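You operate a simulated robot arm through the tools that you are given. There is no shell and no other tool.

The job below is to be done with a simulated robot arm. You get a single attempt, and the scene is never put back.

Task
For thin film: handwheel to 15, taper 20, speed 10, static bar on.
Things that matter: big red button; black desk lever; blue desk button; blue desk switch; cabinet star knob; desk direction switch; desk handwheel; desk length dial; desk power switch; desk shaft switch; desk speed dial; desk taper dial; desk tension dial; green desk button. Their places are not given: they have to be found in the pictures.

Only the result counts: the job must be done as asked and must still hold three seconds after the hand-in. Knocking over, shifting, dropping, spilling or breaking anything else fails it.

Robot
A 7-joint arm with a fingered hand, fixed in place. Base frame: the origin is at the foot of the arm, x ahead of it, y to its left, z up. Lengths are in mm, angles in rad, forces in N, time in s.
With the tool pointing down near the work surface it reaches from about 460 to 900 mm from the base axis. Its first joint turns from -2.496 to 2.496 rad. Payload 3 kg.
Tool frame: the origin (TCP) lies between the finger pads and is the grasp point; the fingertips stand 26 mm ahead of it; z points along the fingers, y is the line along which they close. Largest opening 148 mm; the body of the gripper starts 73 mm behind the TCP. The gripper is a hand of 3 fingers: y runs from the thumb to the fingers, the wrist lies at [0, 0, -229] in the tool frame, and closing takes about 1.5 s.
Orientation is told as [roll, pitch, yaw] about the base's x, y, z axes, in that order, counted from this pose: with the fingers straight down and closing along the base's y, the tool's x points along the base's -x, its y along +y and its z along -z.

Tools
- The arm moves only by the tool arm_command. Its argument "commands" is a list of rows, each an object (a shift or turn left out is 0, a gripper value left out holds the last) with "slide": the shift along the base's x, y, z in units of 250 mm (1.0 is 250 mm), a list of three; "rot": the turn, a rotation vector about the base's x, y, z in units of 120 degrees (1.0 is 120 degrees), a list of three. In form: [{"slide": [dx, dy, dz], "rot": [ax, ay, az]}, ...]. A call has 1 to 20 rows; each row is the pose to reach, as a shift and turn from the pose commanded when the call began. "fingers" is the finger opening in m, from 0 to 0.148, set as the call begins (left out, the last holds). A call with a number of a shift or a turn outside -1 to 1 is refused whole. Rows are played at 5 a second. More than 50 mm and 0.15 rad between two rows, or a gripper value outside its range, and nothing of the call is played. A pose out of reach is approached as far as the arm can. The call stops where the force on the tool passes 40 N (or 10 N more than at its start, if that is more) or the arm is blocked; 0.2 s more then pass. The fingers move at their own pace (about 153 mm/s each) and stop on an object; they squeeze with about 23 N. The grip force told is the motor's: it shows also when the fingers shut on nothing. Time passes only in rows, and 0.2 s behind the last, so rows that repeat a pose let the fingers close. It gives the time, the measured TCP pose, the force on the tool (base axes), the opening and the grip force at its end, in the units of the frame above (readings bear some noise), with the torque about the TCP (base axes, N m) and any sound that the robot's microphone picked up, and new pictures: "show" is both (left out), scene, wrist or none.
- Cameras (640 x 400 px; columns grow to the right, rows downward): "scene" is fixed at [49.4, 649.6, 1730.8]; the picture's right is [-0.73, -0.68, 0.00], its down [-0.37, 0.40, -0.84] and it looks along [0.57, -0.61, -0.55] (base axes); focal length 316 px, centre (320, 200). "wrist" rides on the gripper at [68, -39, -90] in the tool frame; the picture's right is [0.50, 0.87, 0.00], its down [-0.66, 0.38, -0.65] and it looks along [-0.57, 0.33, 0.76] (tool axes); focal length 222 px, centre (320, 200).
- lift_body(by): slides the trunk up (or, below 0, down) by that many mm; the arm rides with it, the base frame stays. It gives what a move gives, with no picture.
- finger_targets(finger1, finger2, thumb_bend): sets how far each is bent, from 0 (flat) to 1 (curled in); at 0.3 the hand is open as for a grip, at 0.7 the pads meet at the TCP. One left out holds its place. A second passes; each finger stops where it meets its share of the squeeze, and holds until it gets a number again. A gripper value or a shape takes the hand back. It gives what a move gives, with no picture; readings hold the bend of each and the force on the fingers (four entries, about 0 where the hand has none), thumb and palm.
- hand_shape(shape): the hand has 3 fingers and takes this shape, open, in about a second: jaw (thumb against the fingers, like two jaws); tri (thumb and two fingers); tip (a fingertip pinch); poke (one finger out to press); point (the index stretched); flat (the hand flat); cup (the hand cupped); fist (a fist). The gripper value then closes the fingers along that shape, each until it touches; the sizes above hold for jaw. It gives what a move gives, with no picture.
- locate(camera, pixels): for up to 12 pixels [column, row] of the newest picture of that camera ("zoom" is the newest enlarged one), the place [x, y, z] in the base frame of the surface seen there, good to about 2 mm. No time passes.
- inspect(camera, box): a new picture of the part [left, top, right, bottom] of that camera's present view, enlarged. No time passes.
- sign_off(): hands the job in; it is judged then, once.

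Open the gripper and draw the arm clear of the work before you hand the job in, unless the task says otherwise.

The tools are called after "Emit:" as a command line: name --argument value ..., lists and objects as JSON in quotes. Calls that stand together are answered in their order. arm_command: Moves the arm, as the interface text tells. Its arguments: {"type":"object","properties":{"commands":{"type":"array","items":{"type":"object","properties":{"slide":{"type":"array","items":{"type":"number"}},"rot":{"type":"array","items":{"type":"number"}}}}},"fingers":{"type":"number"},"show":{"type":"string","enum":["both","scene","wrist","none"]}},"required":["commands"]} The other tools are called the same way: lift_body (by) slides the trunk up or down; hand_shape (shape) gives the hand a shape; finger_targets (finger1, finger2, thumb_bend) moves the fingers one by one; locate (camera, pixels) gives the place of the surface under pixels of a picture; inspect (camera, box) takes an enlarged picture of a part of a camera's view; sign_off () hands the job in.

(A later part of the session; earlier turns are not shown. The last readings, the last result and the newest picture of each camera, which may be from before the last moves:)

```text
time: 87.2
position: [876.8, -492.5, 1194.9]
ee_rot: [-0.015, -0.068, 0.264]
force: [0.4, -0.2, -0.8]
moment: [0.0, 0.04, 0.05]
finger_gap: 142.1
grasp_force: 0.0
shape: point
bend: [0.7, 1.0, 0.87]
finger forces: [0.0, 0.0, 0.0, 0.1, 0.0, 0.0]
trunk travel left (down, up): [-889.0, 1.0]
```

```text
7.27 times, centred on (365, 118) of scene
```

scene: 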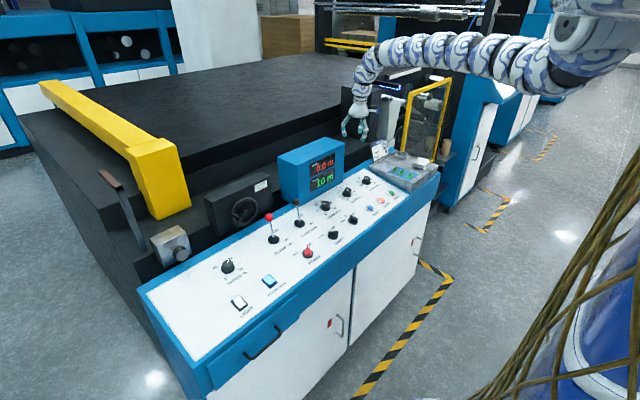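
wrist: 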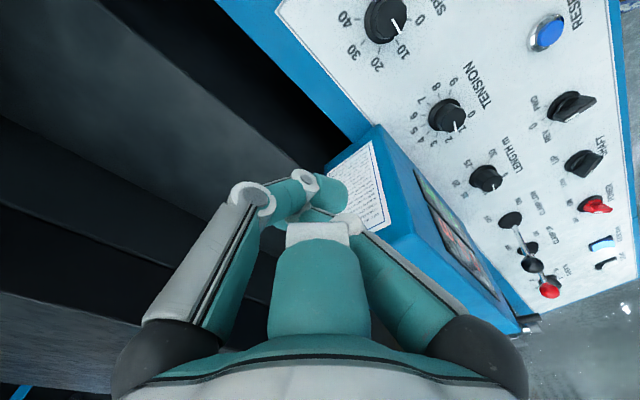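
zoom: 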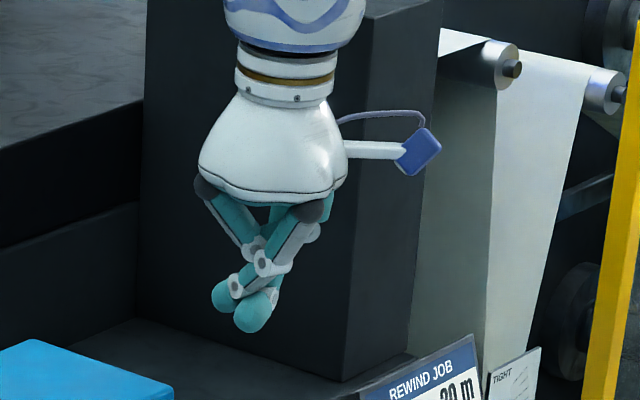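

The "point" shape tangles the fingers, so I go back to "poke" (thumb tip leading) and carry the hand back over the display toward the handwheel, keeping within the reach shell.

Emit:
hand_shape --shape "poke"

Emit:
arm_command --commands '[{"slide": [0.02, 0.18, 0.06], "rot": [0, 0, -0.02]}, {"slide": [0.04, 0.36, 0.128], "rot": [0, 0, -0.04]}, {"slide": [0.06, 0.54, 0.192], "rot": [0, 0, -0.06]}, {"slide": [0.072, 0.72, 0.256], "rot": [0, 0, -0.08]}, {"slide": [0.072, 0.88, 0.312], "rot": [0, 0, -0.1]}, {"slide": [0.072, 1.0, 0.36], "rot": [0, 0, -0.1256]}, {"slide": [0.072, 1.0, 0.36], "rot": [0, 0, -0.1256]}]' --show "none"

Emit:
arm_command --commands '[{"slide": [0, 0.18, 0], "rot": [0, -0.005, 0]}, {"slide": [-0.01, 0.36, 0], "rot": [0, -0.01, 0]}, {"slide": [-0.02, 0.54, -0.01], "rot": [0, -0.015, 0]}, {"slide": [-0.03, 0.72, -0.03], "rot": [0, -0.025, 0]}, {"slide": [-0.04, 0.9, -0.06], "rot": [0, -0.034, 0]}, {"slide": [-0.04, 1.0, -0.07], "rot": [0, -0.034, 0]}, {"slide": [-0.04, 1.0, -0.07], "rot": [0, -0.034, 0]}]' --show "scene"

```text
time: 88.0
position: [877.2, -492.8, 1194.7]
ee_rot: [-0.017, -0.066, 0.262]
force: [1.0, -0.3, -0.5]
moment: [0.01, 0.02, 0.01]
finger_gap: 0.0
grasp_force: 0.1
shape: poke
bend: [1.0, 1.0, 0.4]
finger forces: [0.0, 0.0, 0.0, 0.0, 0.1, 0.1]
trunk travel left (down, up): [-889.0, 1.0]
```

```text
time: 89.7
position: [894.6, -242.9, 1284.8]
ee_rot: [-0.016, -0.068, -0.001]
force: [-0.2, -0.4, 0.0]
moment: [0.0, -0.02, 0.02]
finger_gap: 0.2
grasp_force: 0.1
shape: poke
bend: [1.0, 1.0, 0.4]
finger forces: [0.0, 0.0, 0.0, 0.0, 0.1, 0.0]
trunk travel left (down, up): [-889.0, 1.0]
```

```text
time: 91.2
position: [883.8, 7.9, 1265.8]
ee_rot: [-0.016, -0.143, -0.001]
force: [0.5, 0.0, 0.5]
moment: [0.01, -0.03, 0.0]
finger_gap: 0.0
grasp_force: 0.0
shape: poke
bend: [1.0, 1.0, 0.4]
finger forces: [0.1, 0.1, 0.1, 0.1, 0.0, 0.1]
trunk travel left (down, up): [-889.0, 1.0]
```

scene: 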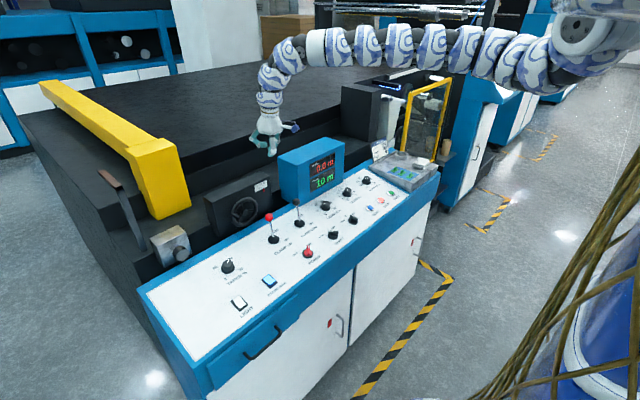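

Next I move to (850,189,1170) with about 20° of tilt, in front of and above the handwheel's handle, and look.

Emit:
arm_command --commands '[{"slide": [-0.03, 0.15, -0.06], "rot": [0, -0.02, 0]}, {"slide": [-0.06, 0.3, -0.14], "rot": [0, -0.04, 0]}, {"slide": [-0.09, 0.45, -0.22], "rot": [0, -0.06, 0]}, {"slide": [-0.12, 0.6, -0.3], "rot": [0.004, -0.08, 0]}, {"slide": [-0.136, 0.724, -0.384], "rot": [0.0075, -0.099, 0]}, {"slide": [-0.136, 0.724, -0.384], "rot": [0.0075, -0.099, 0]}]' --show "both"

Emit:
inspect --camera "scene" --box '[190, 140, 290, 230]'

```text
time: 92.7
position: [853.4, 186.1, 1171.0]
ee_rot: [0.001, -0.348, -0.004]
force: [-0.9, -0.7, 0.2]
moment: [-0.01, -0.02, -0.02]
finger_gap: 0.0
grasp_force: 0.2
shape: poke
bend: [1.0, 1.0, 0.4]
finger forces: [0.1, 0.1, 0.1, 0.1, 0.0, 0.1]
trunk travel left (down, up): [-889.0, 1.0]
```

scene: 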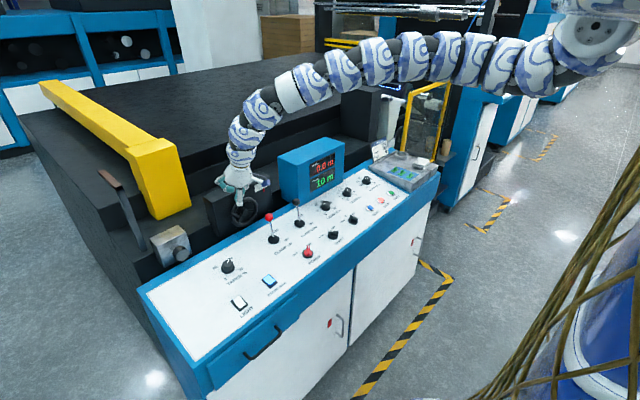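
wrist: 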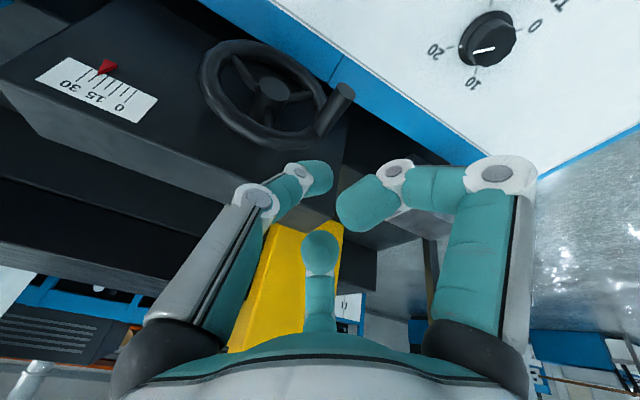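

```text
4.44 times, centred on (240, 185) of scene
```

zoom: 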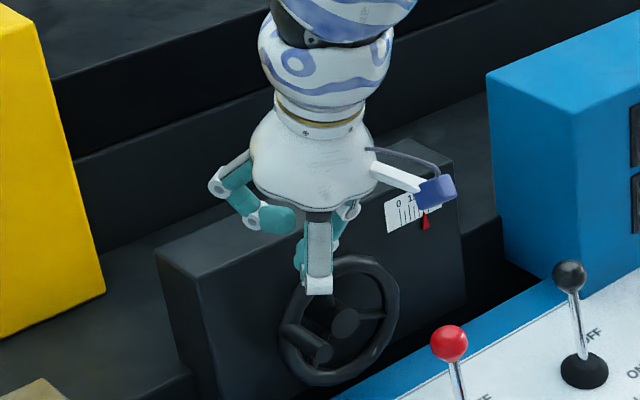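

The wrist camera sees the scale (100,85), the wheel (265,95) and the handle (335,108) well. I zoom to measure the handle and the scale.

Emit:
inspect --camera "wrist" --box '[20, 40, 180, 140]'

Emit:
inspect --camera "wrist" --box '[190, 30, 370, 160]'

Emit:
locate --camera "zoom" --pixels '[[298, 210], [553, 205], [480, 355], [500, 290], [455, 330], [60, 190], [250, 50], [470, 230], [330, 370], [530, 235], [420, 180], [575, 225]]'

```text
4.00 times, centred on (100, 90) of wrist
```

zoom: 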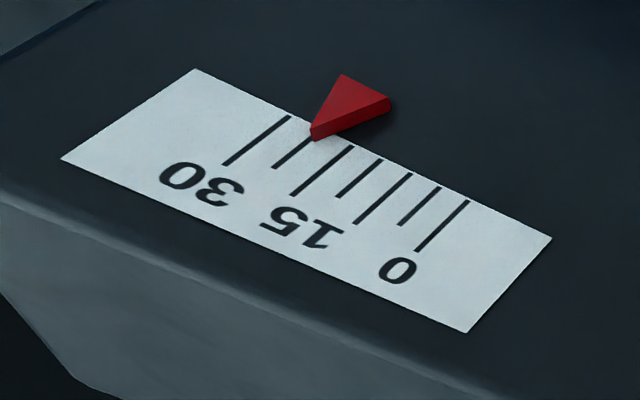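

```text
3.08 times, centred on (280, 95) of wrist
```

zoom: 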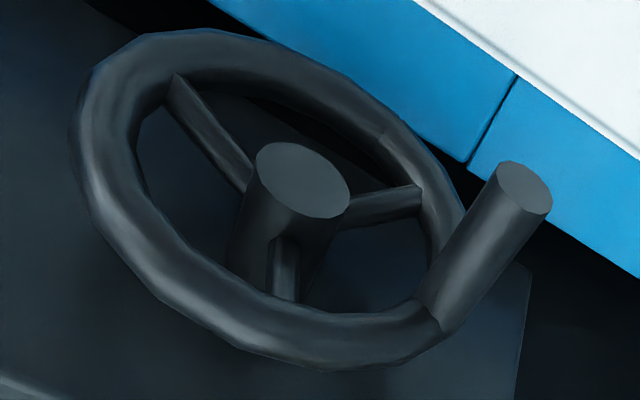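

```text
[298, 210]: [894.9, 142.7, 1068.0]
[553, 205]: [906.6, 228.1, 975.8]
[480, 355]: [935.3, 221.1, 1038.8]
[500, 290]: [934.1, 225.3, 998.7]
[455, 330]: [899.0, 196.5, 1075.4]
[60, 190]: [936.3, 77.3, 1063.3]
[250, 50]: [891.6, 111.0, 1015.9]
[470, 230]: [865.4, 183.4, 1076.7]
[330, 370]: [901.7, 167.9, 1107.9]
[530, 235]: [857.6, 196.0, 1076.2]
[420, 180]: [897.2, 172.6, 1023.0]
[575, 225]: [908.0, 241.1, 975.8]
```

Pointer reads around 25–26 on the scale. I locate handle tip and hub faces more carefully in a fresh zoom.

Emit:
inspect --camera "wrist" --box '[190, 30, 370, 160]'

Emit:
locate --camera "zoom" --pixels '[[525, 187], [303, 180], [515, 175], [535, 200], [445, 300], [290, 170], [100, 150], [240, 345], [380, 110], [180, 55], [430, 330], [480, 260]]'

```text
3.08 times, centred on (280, 95) of wrist
```

zoom: 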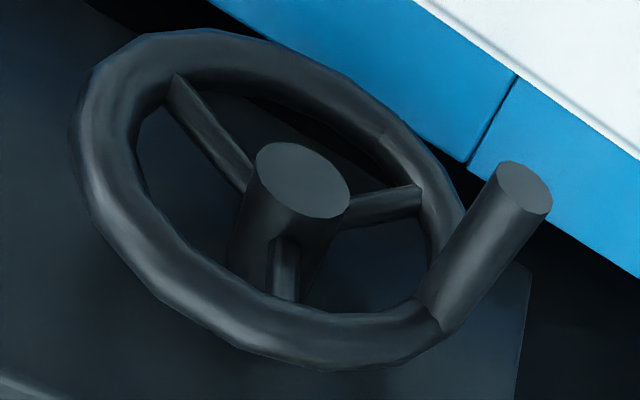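

```text
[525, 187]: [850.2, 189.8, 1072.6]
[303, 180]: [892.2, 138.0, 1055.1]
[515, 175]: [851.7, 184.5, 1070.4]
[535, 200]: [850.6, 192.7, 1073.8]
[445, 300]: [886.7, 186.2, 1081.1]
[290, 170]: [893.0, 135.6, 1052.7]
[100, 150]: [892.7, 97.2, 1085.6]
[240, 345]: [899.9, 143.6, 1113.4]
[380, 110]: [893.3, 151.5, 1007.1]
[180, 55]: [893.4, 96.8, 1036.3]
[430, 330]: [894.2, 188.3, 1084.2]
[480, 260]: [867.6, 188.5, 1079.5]
```

Hub centre (138,1055), handle axis tip (850.5,189.3,1072.4), handle radius about 8. I bring the thumb tip above the handle with 30° of tilt, as a test push downward.

Emit:
arm_command --commands '[{"slide": [0.01, 0, -0.08], "rot": [0, -0.042, 0]}, {"slide": [0.022, -0.003, -0.15], "rot": [0, -0.0838, 0]}, {"slide": [0.022, -0.003, -0.212], "rot": [0, -0.0838, 0]}, {"slide": [0.022, -0.003, -0.212], "rot": [0, -0.0838, 0]}]' --show "both"

Emit:
inspect --camera "scene" --box '[205, 160, 285, 230]'

Emit:
inspect --camera "wrist" --box '[180, 60, 440, 220]'

```text
time: 93.7
position: [857.4, 188.5, 1116.1]
ee_rot: [0.0, -0.524, -0.004]
force: [-0.4, 0.0, -0.3]
moment: [0.01, 0.03, 0.01]
finger_gap: 0.0
grasp_force: 0.0
shape: poke
bend: [1.0, 1.0, 0.4]
finger forces: [0.0, 0.1, 0.0, 0.0, 0.0, 0.0]
trunk travel left (down, up): [-889.0, 1.0]
```

scene: 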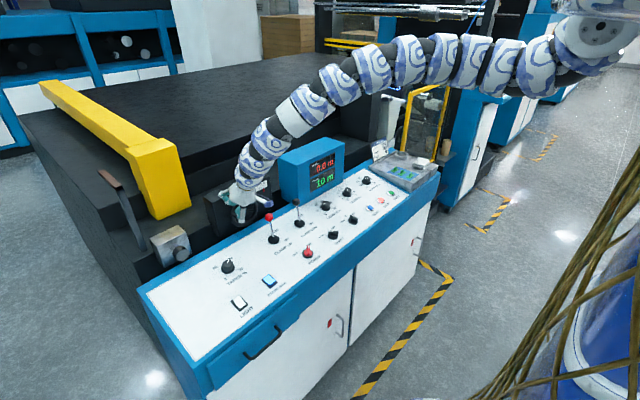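
wrist: 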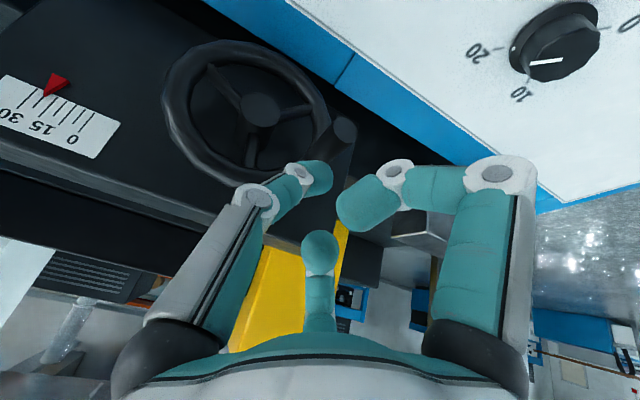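

```text
5.71 times, centred on (245, 195) of scene
```

zoom: 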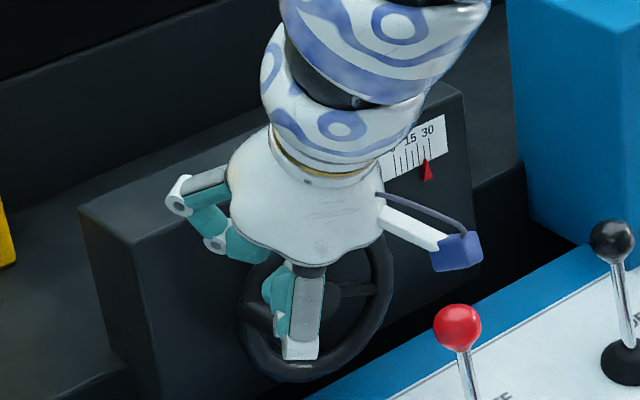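

```text
2.46 times, centred on (310, 140) of wrist
```

zoom: 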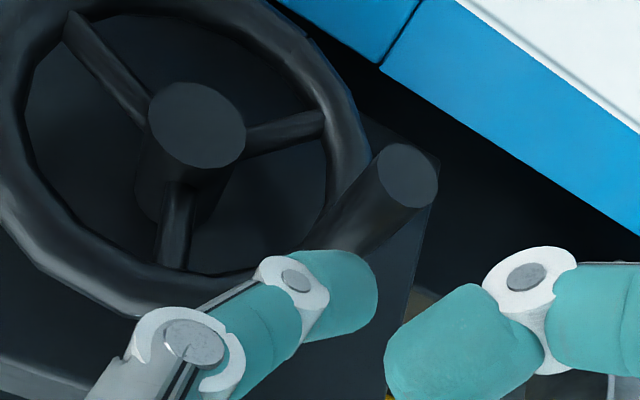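

The thumb sits over the handle. I push it down gently along its arc by about 19° and then read the scale.

Emit:
arm_command --commands '[{"slide": [0.002, -0.008, -0.04]}, {"slide": [0.002, -0.006, -0.065]}, {"slide": [0.002, 0.002, -0.085]}, {"slide": [0.002, 0.008, -0.1]}, {"slide": [0.002, 0.015, -0.114]}, {"slide": [0.002, 0.02, -0.128]}, {"slide": [0.002, 0.02, -0.128]}]' --show "wrist"

Emit:
inspect --camera "wrist" --box '[0, 50, 160, 170]'

Emit:
inspect --camera "wrist" --box '[180, 60, 440, 220]'

Emit:
inspect --camera "scene" --box '[205, 160, 285, 230]'

```text
time: 95.2
position: [856.8, 192.4, 1084.7]
ee_rot: [0.001, -0.522, -0.003]
force: [-0.2, -0.8, 0.2]
moment: [0.01, -0.02, 0.01]
finger_gap: 0.0
grasp_force: 0.0
shape: poke
bend: [1.0, 1.0, 0.4]
finger forces: [0.0, 0.0, 0.0, 0.0, 0.0, 0.0]
trunk travel left (down, up): [-889.0, 1.0]
```

wrist: 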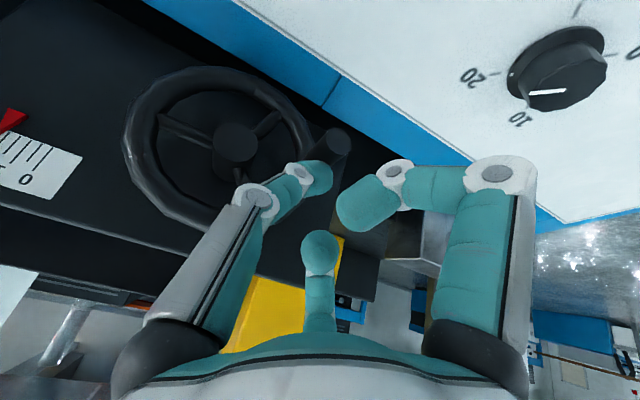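

```text
3.33 times, centred on (80, 110) of wrist
```

zoom: 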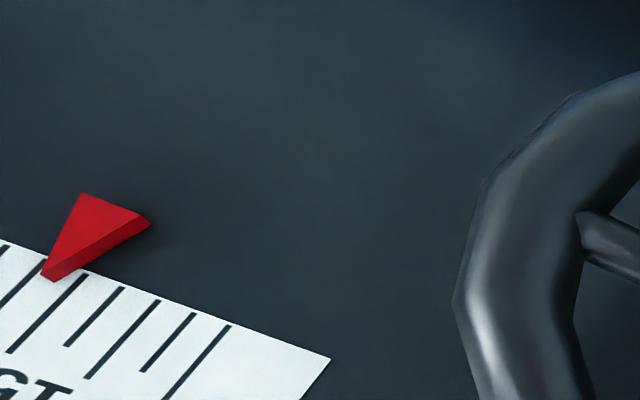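

```text
2.46 times, centred on (310, 140) of wrist
```

zoom: 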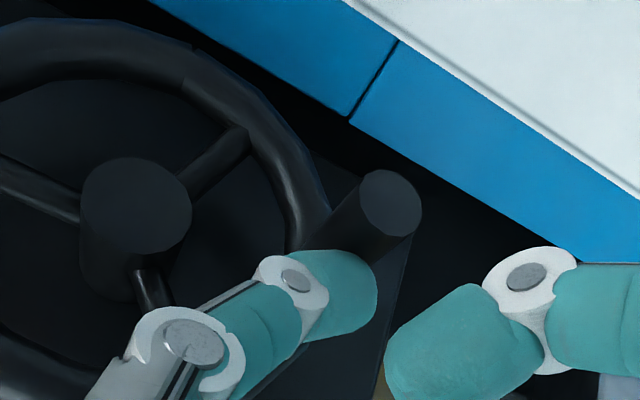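

```text
5.71 times, centred on (245, 195) of scene
```

zoom: 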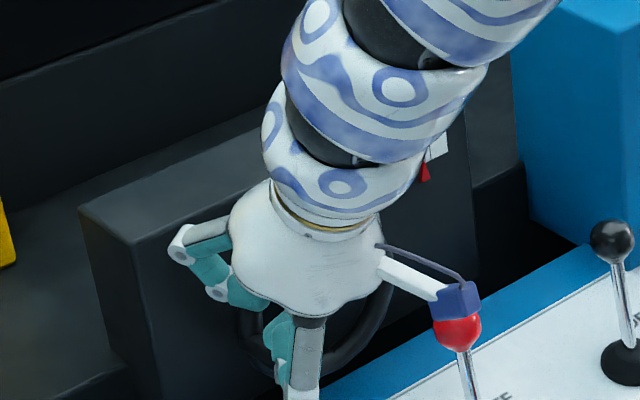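

The wheel turned with the handle. I read the pointer with the same 16x scene zoom as at the start.

Emit:
inspect --camera "scene" --box '[264, 176, 288, 194]'

Emit:
inspect --camera "wrist" --box '[0, 80, 100, 160]'

```text
16.00 times, centred on (276, 185) of scene
```

zoom: 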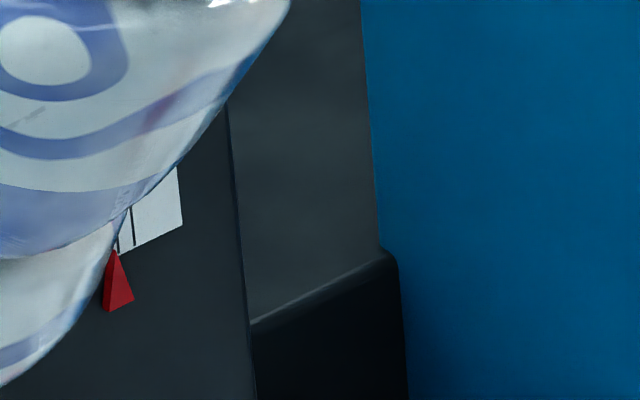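

```text
5.00 times, centred on (50, 120) of wrist
```

zoom: 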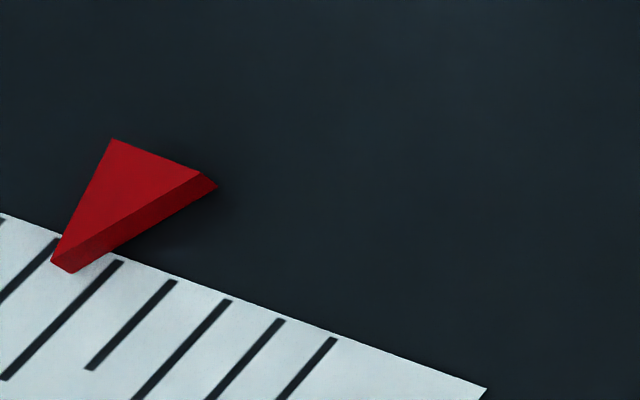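

The pointer moved from about 24.5 to about 22.5 for roughly 20° of turn, so pushing down (counter-clockwise) lowers the reading at about 10° per unit. I lift slightly and re-orient the hand (more tilt, +25° spin) for clearance from the wheel rim and the red lever.

Emit:
arm_command --commands '[{"slide": [-0.003, 0, 0.034], "rot": [0, 0, 0]}, {"slide": [-0.006, 0, 0.034], "rot": [-0.027, -0.0065, 0.0445]}, {"slide": [-0.006, 0, 0.034], "rot": [-0.0545, -0.013, 0.089]}, {"slide": [-0.006, 0, 0.034], "rot": [-0.082, -0.0194, 0.1335]}, {"slide": [-0.006, 0, 0.034], "rot": [-0.109, -0.0258, 0.178]}, {"slide": [-0.006, 0, 0.034], "rot": [-0.109, -0.0258, 0.178]}]' --show "both"

Emit:
inspect --camera "wrist" --box '[180, 60, 440, 220]'

Emit:
inspect --camera "scene" --box '[205, 160, 285, 230]'

```text
time: 96.7
position: [856.6, 192.4, 1092.6]
ee_rot: [-0.269, -0.518, 0.508]
force: [-0.3, 0.1, -0.7]
moment: [-0.03, 0.0, 0.0]
finger_gap: 0.2
grasp_force: 0.1
shape: poke
bend: [1.0, 1.0, 0.4]
finger forces: [0.0, 0.0, 0.1, 0.1, 0.0, 0.0]
trunk travel left (down, up): [-889.0, 1.0]
```

scene: 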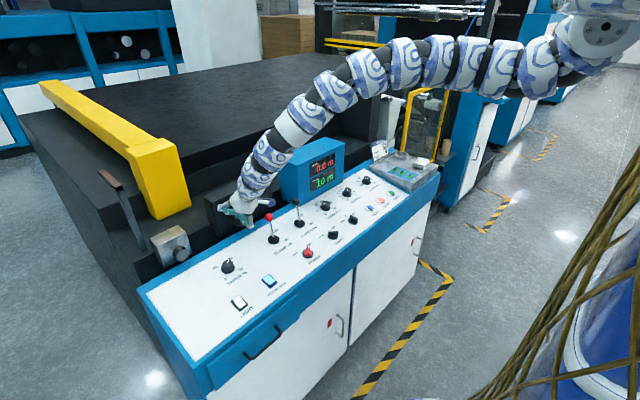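
wrist: 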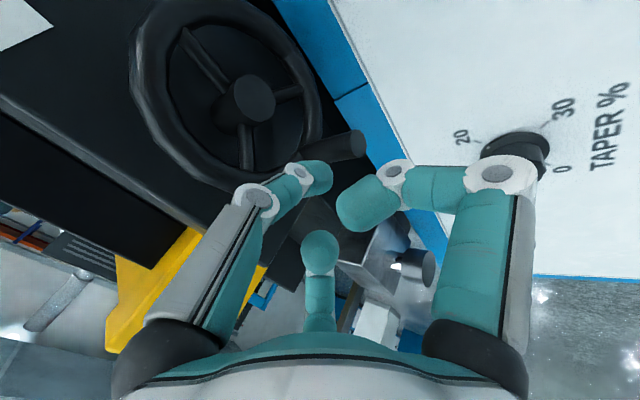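

```text
2.46 times, centred on (310, 140) of wrist
```

zoom: 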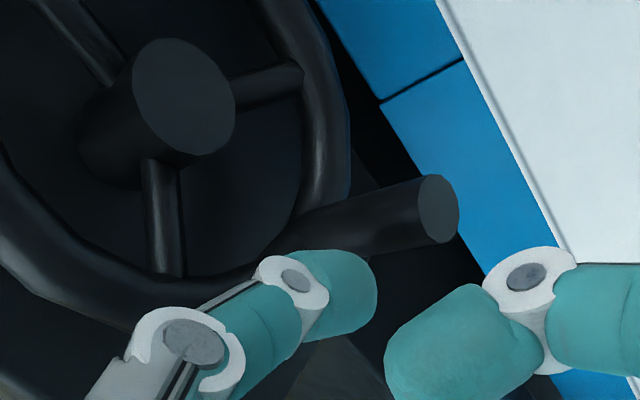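

```text
5.71 times, centred on (245, 195) of scene
```

zoom: 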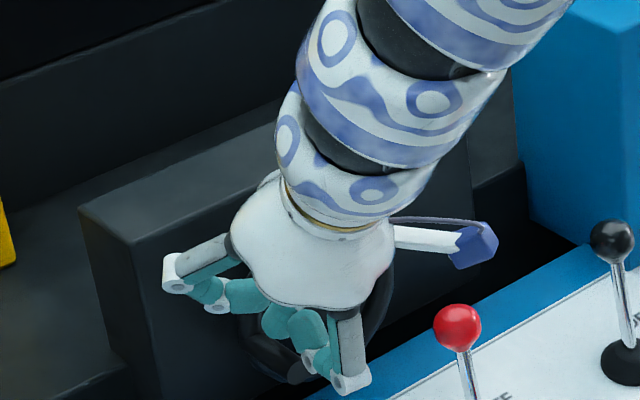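

The +25° spin would bring the wrist camera near the red ball later, so I take back 15° of it (spin +10° remains) before pushing on.

Emit:
arm_command --commands '[{"slide": [-0.004, 0, 0], "rot": [0.034, 0, -0.0525]}, {"slide": [-0.006, 0, 0], "rot": [0.068, 0, -0.105]}, {"slide": [-0.006, 0, 0], "rot": [0.068, 0, -0.105]}]' --show "wrist"

Emit:
inspect --camera "wrist" --box '[180, 60, 440, 220]'

```text
time: 97.5
position: [853.7, 190.6, 1094.4]
ee_rot: [-0.113, -0.568, 0.204]
force: [-1.5, 0.5, 0.1]
moment: [-0.01, 0.0, -0.04]
finger_gap: 0.1
grasp_force: 0.0
shape: poke
bend: [1.0, 1.0, 0.4]
finger forces: [0.1, 0.0, 0.1, 0.1, 0.1, 0.0]
trunk travel left (down, up): [-889.0, 1.0]
```

wrist: 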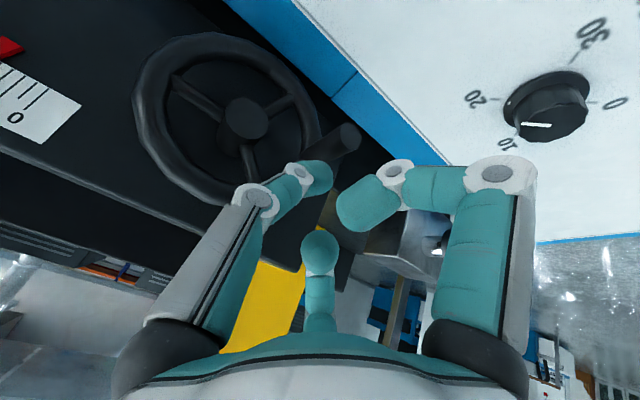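

```text
2.46 times, centred on (310, 140) of wrist
```

zoom: 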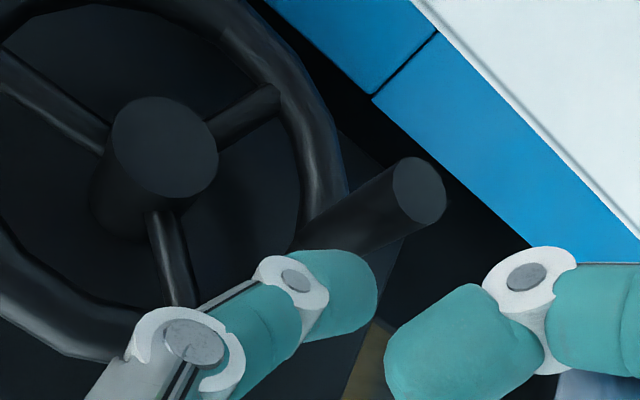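

I verify the handle's present angle by locating tip and hub in this zoom.

Emit:
locate --camera "zoom" --pixels '[[420, 190], [412, 180], [425, 200], [165, 148], [175, 140], [155, 155], [370, 205], [330, 215], [345, 300]]'

```text
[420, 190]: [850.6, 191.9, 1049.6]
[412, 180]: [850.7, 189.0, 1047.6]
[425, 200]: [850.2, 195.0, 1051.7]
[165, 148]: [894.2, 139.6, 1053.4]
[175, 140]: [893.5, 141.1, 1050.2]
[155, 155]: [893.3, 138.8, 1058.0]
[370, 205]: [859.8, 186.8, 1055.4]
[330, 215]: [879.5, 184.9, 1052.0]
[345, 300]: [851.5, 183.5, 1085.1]
```

The handle is at about -6° (turned 24° so far, about 2 units, so roughly 12° per unit). I push it further along the arc to about -45°.

Emit:
arm_command --commands '[{"slide": [0, 0.014, -0.04]}, {"slide": [0, 0.022, -0.08]}, {"slide": [0, 0.02, -0.11]}, {"slide": [0, 0.017, -0.14]}, {"slide": [0, 0.008, -0.168]}, {"slide": [0, -0.0036, -0.196]}, {"slide": [0, -0.0036, -0.196]}]' --show "both"

Emit:
inspect --camera "wrist" --box '[180, 60, 440, 220]'

Emit:
inspect --camera "scene" --box '[205, 170, 285, 240]'

```text
time: 99.0
position: [854.5, 189.6, 1044.4]
ee_rot: [-0.113, -0.568, 0.206]
force: [-0.3, -0.4, -0.5]
moment: [-0.01, 0.02, 0.04]
finger_gap: 0.0
grasp_force: 0.0
shape: poke
bend: [1.0, 1.0, 0.4]
finger forces: [0.1, 0.1, 0.1, 0.0, 0.4, 0.0]
trunk travel left (down, up): [-889.0, 1.0]
```

scene: 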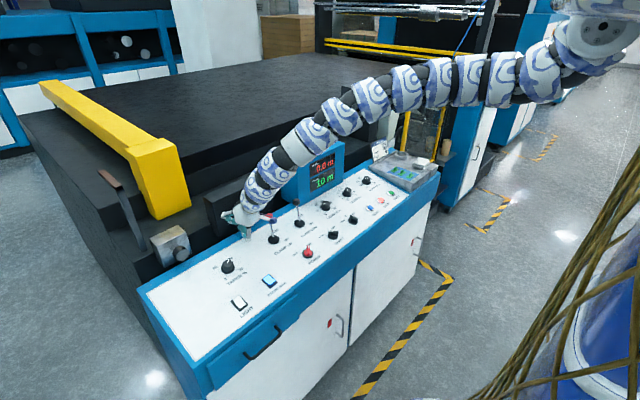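
wrist: 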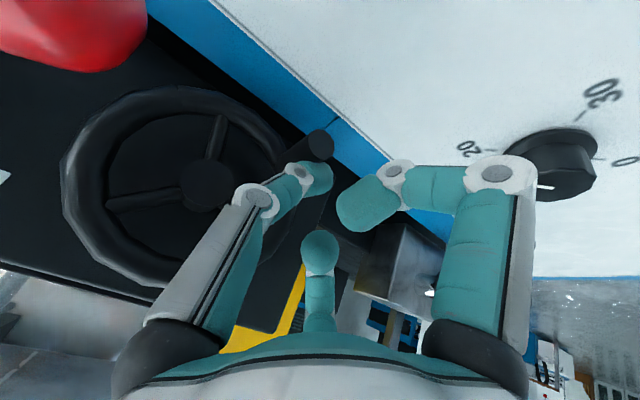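

```text
2.46 times, centred on (310, 140) of wrist
```

zoom: 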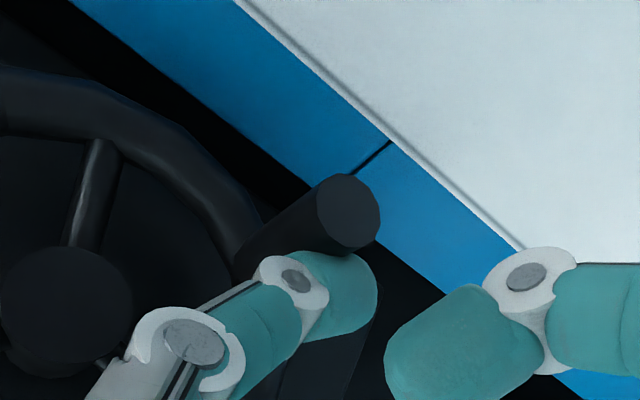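

```text
5.71 times, centred on (245, 205) of scene
```

zoom: 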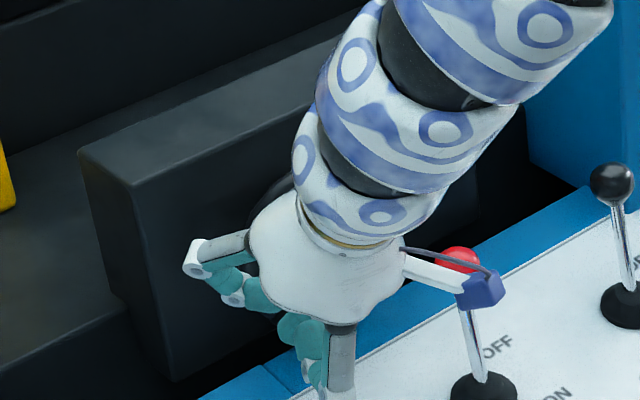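

The handle went lower; the red ball shows close to the camera (70,30 in the wrist picture). I locate handle tip and hub now.

Emit:
locate --camera "zoom" --pixels '[[350, 215], [345, 205], [358, 225], [65, 310], [75, 300], [310, 230], [340, 280]]'

Emit:
locate --camera "wrist" --pixels '[[70, 40], [100, 60], [40, 60], [145, 25]]'

```text
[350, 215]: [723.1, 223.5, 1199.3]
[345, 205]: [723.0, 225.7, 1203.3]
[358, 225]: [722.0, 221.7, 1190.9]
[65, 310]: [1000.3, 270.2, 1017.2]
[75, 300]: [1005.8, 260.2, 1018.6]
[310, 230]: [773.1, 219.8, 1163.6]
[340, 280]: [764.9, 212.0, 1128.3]
```

```text
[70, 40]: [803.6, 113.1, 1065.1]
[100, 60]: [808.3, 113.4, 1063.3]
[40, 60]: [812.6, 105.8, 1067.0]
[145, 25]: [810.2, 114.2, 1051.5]
```

I repeat with wrist pixels directly: tip at (322,146), hub at (207,185).

Emit:
locate --camera "wrist" --pixels '[[322, 146], [319, 142], [325, 150], [207, 185], [212, 180], [308, 152], [2, 176]]'

```text
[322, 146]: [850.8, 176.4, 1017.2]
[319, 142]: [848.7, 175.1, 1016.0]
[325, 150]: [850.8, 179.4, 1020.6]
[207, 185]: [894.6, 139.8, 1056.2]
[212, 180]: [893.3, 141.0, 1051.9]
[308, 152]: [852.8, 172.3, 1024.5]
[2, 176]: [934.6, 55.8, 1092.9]
```

The handle is at -44° now (63° turned in total). I raise the hand and shift it to -y so that the wrist camera can read the scale.

Emit:
arm_command --commands '[{"slide": [-0.01, 0.01, 0.1]}, {"slide": [-0.02, 0, 0.22]}, {"slide": [-0.02, -0.1, 0.32]}, {"slide": [-0.02, -0.2, 0.38]}, {"slide": [-0.02, -0.2, 0.38]}]' --show "both"

Emit:
inspect --camera "wrist" --box '[20, 40, 180, 160]'

Emit:
inspect --camera "scene" --box '[264, 176, 288, 194]'

```text
time: 100.2
position: [851.6, 141.8, 1136.8]
ee_rot: [-0.114, -0.566, 0.204]
force: [0.0, -0.2, -0.9]
moment: [-0.03, 0.0, 0.0]
finger_gap: 0.0
grasp_force: 0.1
shape: poke
bend: [1.0, 1.0, 0.4]
finger forces: [0.0, 0.0, 0.0, 0.1, 0.1, 0.1]
trunk travel left (down, up): [-889.0, 1.0]
```

scene: 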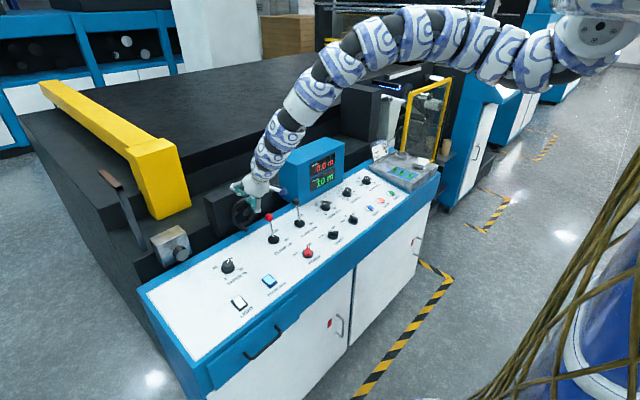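
wrist: 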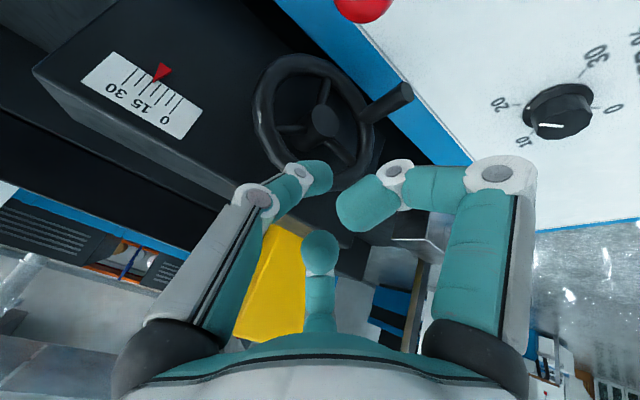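

```text
3.33 times, centred on (100, 100) of wrist
```

zoom: 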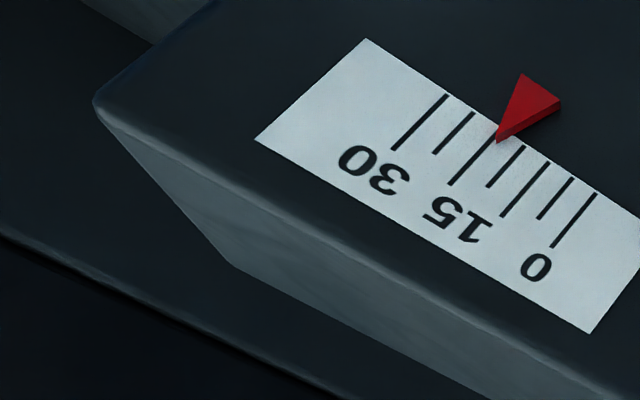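

```text
16.00 times, centred on (276, 185) of scene
```

zoom: 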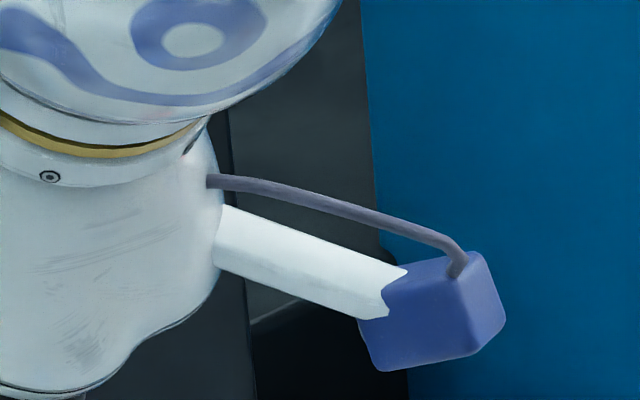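

The pointer now stands near the 20 tick (wrist 162,72). I zoom closer to read it.

Emit:
inspect --camera "wrist" --box '[110, 55, 190, 115]'

```text
6.67 times, centred on (150, 85) of wrist
```

zoom: 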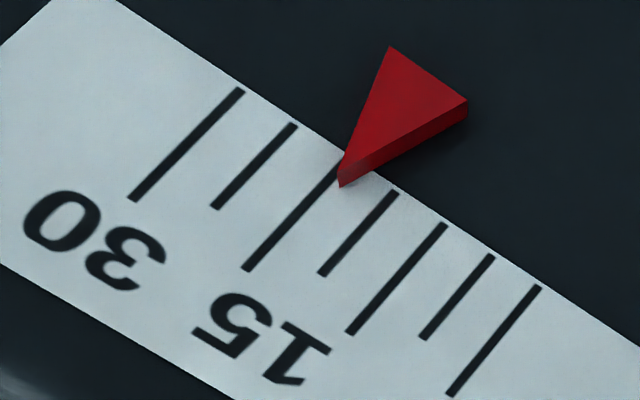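

The scale reads about 18.2–18.9 now. I go back behind the handle and push it to about -65°, then read again.

Emit:
arm_command --commands '[{"slide": [0, 0.1, -0.05]}, {"slide": [0.005, 0.2, -0.12]}, {"slide": [0.01, 0.204, -0.25]}, {"slide": [0.01, 0.196, -0.34]}, {"slide": [0.01, 0.19, -0.37]}, {"slide": [0.01, 0.17, -0.4]}, {"slide": [0.01, 0.147, -0.415]}, {"slide": [0.01, 0.137, -0.419]}, {"slide": [0.01, 0.137, -0.419]}]' --show "both"

Emit:
inspect --camera "wrist" --box '[180, 60, 440, 220]'

Emit:
inspect --camera "scene" --box '[205, 170, 285, 240]'

```text
time: 102.2
position: [853.3, 175.8, 1034.5]
ee_rot: [-0.114, -0.568, 0.207]
force: [1.1, 1.0, 0.9]
moment: [0.01, 0.0, 0.0]
finger_gap: 0.0
grasp_force: 0.0
shape: poke
bend: [1.0, 1.0, 0.4]
finger forces: [0.0, 0.0, 0.0, 0.0, 0.7, 0.0]
trunk travel left (down, up): [-889.0, 1.0]
```

scene: 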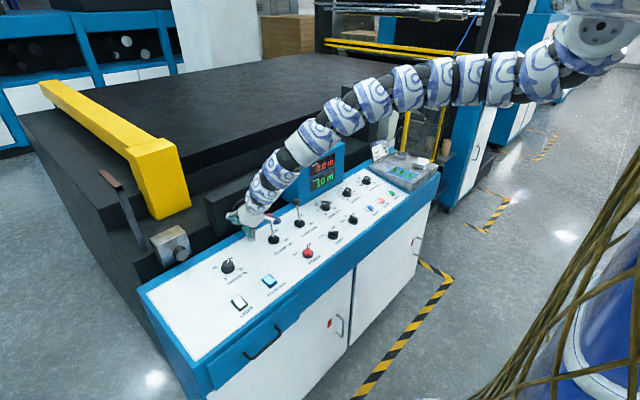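
wrist: 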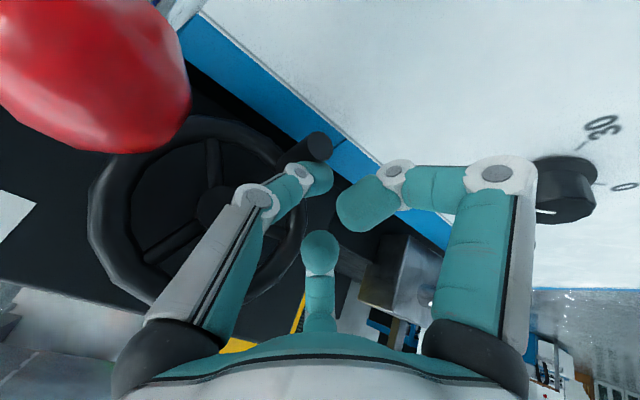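

```text
2.46 times, centred on (310, 140) of wrist
```

zoom: 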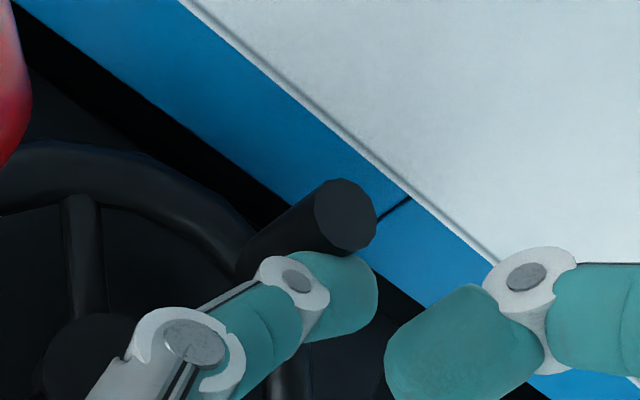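

```text
5.71 times, centred on (245, 205) of scene
```

zoom: 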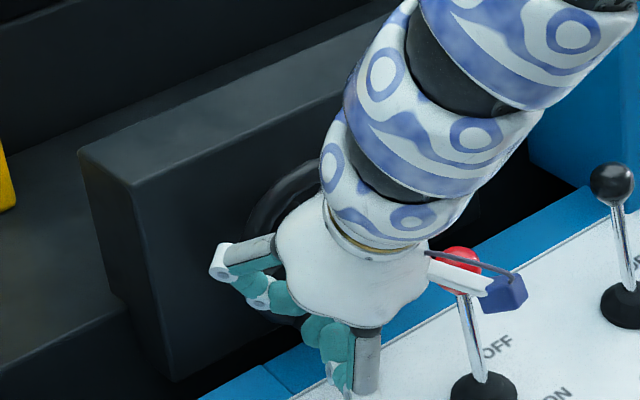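

I locate handle and ball surfaces in the wrist picture to track angle and clearance.

Emit:
locate --camera "wrist" --pixels '[[321, 146], [318, 142], [324, 150], [212, 205], [100, 80], [180, 60], [140, 140], [120, 110]]'

```text
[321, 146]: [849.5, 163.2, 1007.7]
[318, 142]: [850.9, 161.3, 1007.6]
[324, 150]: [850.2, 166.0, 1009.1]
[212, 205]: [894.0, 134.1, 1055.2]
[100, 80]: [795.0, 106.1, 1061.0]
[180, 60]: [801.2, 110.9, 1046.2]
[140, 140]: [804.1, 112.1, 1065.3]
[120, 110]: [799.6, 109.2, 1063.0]
```

The handle is at about -61°. I retreat to the same viewing pose and read the scale.

Emit:
arm_command --commands '[{"slide": [0, 0.03, 0.1]}, {"slide": [0, 0.05, 0.22]}, {"slide": [0, 0.04, 0.33]}, {"slide": [-0.01, -0.05, 0.4]}, {"slide": [-0.01, -0.137, 0.419]}, {"slide": [-0.01, -0.137, 0.419]}]' --show "wrist"

Emit:
inspect --camera "wrist" --box '[110, 55, 190, 115]'

```text
time: 103.7
position: [851.7, 140.0, 1137.4]
ee_rot: [-0.113, -0.568, 0.206]
force: [-0.4, -0.4, 1.1]
moment: [0.01, 0.02, 0.01]
finger_gap: 0.1
grasp_force: 0.0
shape: poke
bend: [1.0, 1.0, 0.4]
finger forces: [0.0, 0.1, 0.0, 0.0, 0.0, 0.0]
trunk travel left (down, up): [-889.0, 1.0]
```

wrist: 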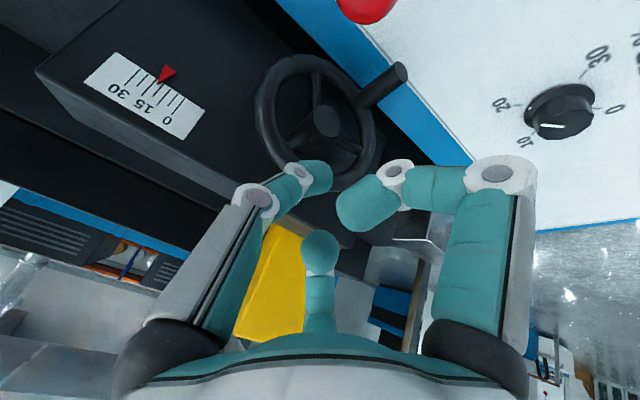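

```text
6.67 times, centred on (150, 85) of wrist
```

zoom: 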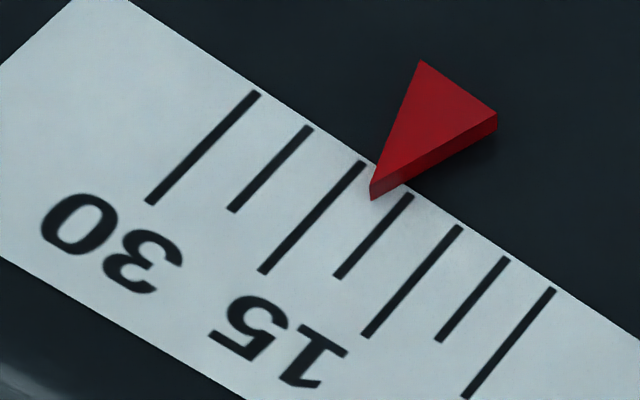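

By the ticks the wrist view gives about 17.1 now. I raise the hand out of the scene camera's line of sight to cross-check the reading from the other viewpoint.

Emit:
arm_command --commands '[{"slide": [0.02, 0, 0.16]}, {"slide": [0.05, 0, 0.33]}, {"slide": [0.09, 0, 0.5]}, {"slide": [0.13, 0, 0.65]}, {"slide": [0.13, 0, 0.65]}]' --show "both"

Emit:
inspect --camera "scene" --box '[264, 176, 288, 194]'

Emit:
inspect --camera "scene" --box '[220, 180, 280, 235]'

```text
time: 104.8
position: [905.4, 154.9, 1296.1]
ee_rot: [-0.115, -0.565, 0.205]
force: [0.2, -0.7, 0.1]
moment: [-0.02, -0.03, -0.02]
finger_gap: 0.0
grasp_force: 0.0
shape: poke
bend: [1.0, 1.0, 0.4]
finger forces: [0.0, 0.1, 0.1, 0.1, 0.1, 0.0]
out of reach, approached as far as the arm can: row 1, 2, 3, 4, 5
trunk travel left (down, up): [-889.0, 1.0]
```

scene: 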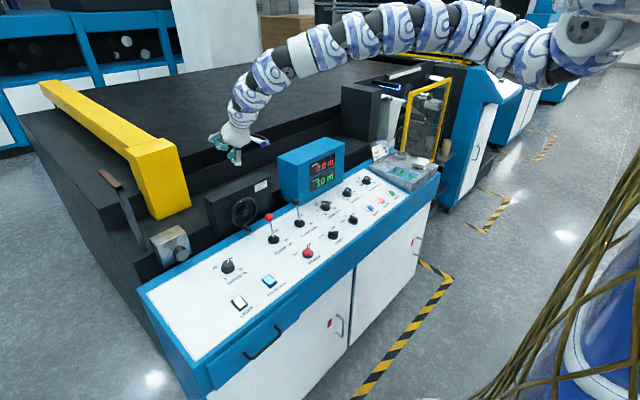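
wrist: 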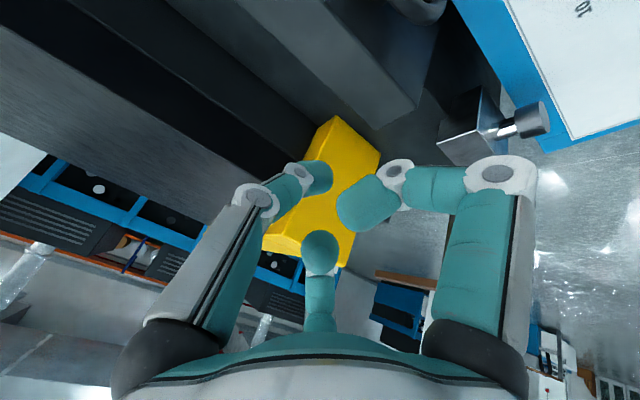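

```text
16.00 times, centred on (276, 185) of scene
```

zoom: 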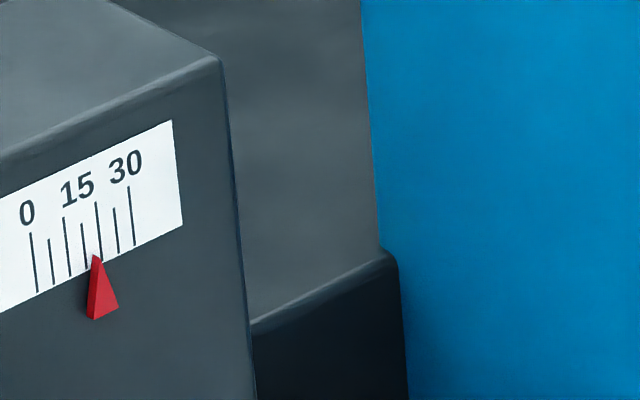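

```text
7.27 times, centred on (250, 208) of scene
```

zoom: 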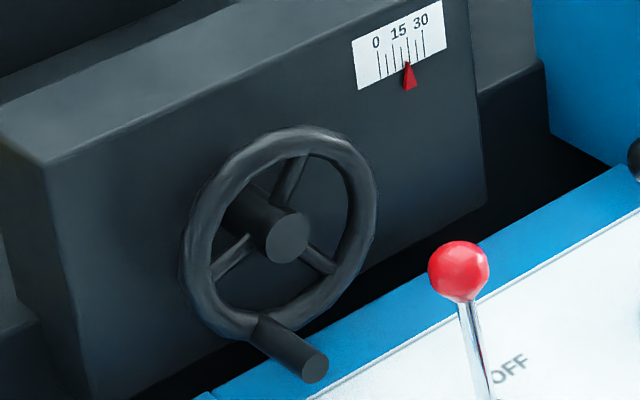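

Both viewpoints agree on roughly 16.7–17.5, about 11° per unit, so about 20° more is needed. I go back down to just behind the handle.

Emit:
arm_command --commands '[{"slide": [-0.06, 0.05, -0.16]}, {"slide": [-0.12, 0.1, -0.32]}, {"slide": [-0.18, 0.14, -0.48]}, {"slide": [-0.204, 0.14, -0.64]}, {"slide": [-0.206, 0.14, -0.8]}, {"slide": [-0.206, 0.136, -0.93]}, {"slide": [-0.206, 0.136, -0.93]}]' --show "wrist"

```text
time: 106.5
position: [852.8, 189.3, 1060.8]
ee_rot: [-0.114, -0.566, 0.206]
force: [-0.1, 0.3, 0.3]
moment: [-0.02, -0.01, -0.03]
finger_gap: 0.0
grasp_force: 0.1
shape: poke
bend: [1.0, 1.0, 0.4]
finger forces: [0.1, 0.1, 0.0, 0.0, 0.0, 0.0]
trunk travel left (down, up): [-889.0, 1.0]
```

wrist: 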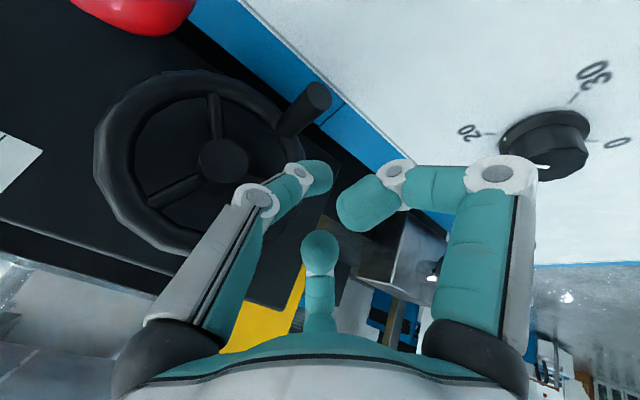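

I push the handle on along its arc to about -78°.

Emit:
arm_command --commands '[{"slide": [0, -0.017, -0.071]}, {"slide": [0, -0.053, -0.107]}, {"slide": [0, -0.07, -0.116]}, {"slide": [0, -0.085, -0.121]}, {"slide": [0, -0.1, -0.125]}, {"slide": [0, -0.112, -0.128]}, {"slide": [0, -0.112, -0.128]}]' --show "wrist"

Emit:
locate --camera "wrist" --pixels '[[321, 146], [316, 142], [324, 150], [212, 205], [100, 80], [180, 60]]'

Emit:
inspect --camera "scene" --box '[205, 170, 285, 240]'

```text
time: 108.0
position: [854.0, 161.9, 1031.7]
ee_rot: [-0.114, -0.568, 0.203]
force: [0.7, 1.9, 2.1]
moment: [-0.03, -0.03, -0.02]
finger_gap: 0.0
grasp_force: 0.1
shape: poke
bend: [1.0, 1.0, 0.4]
finger forces: [0.0, 0.0, 0.0, 0.1, 1.8, 0.1]
trunk travel left (down, up): [-889.0, 1.0]
```

wrist: 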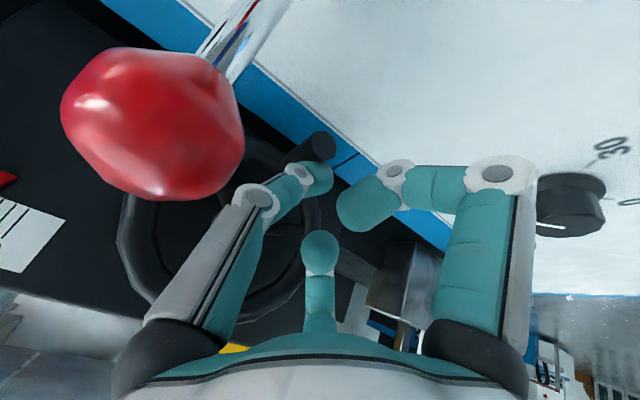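

```text
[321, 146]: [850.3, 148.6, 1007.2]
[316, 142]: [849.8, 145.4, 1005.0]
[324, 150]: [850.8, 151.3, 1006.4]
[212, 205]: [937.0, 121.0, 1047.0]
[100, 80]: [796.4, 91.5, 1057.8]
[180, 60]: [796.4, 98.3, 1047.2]
```

```text
5.71 times, centred on (245, 205) of scene
```

zoom: 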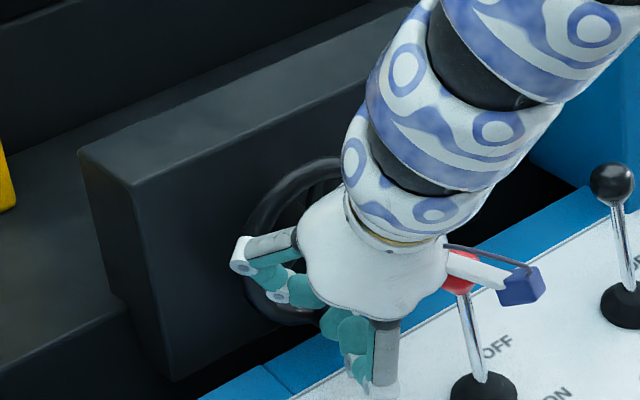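

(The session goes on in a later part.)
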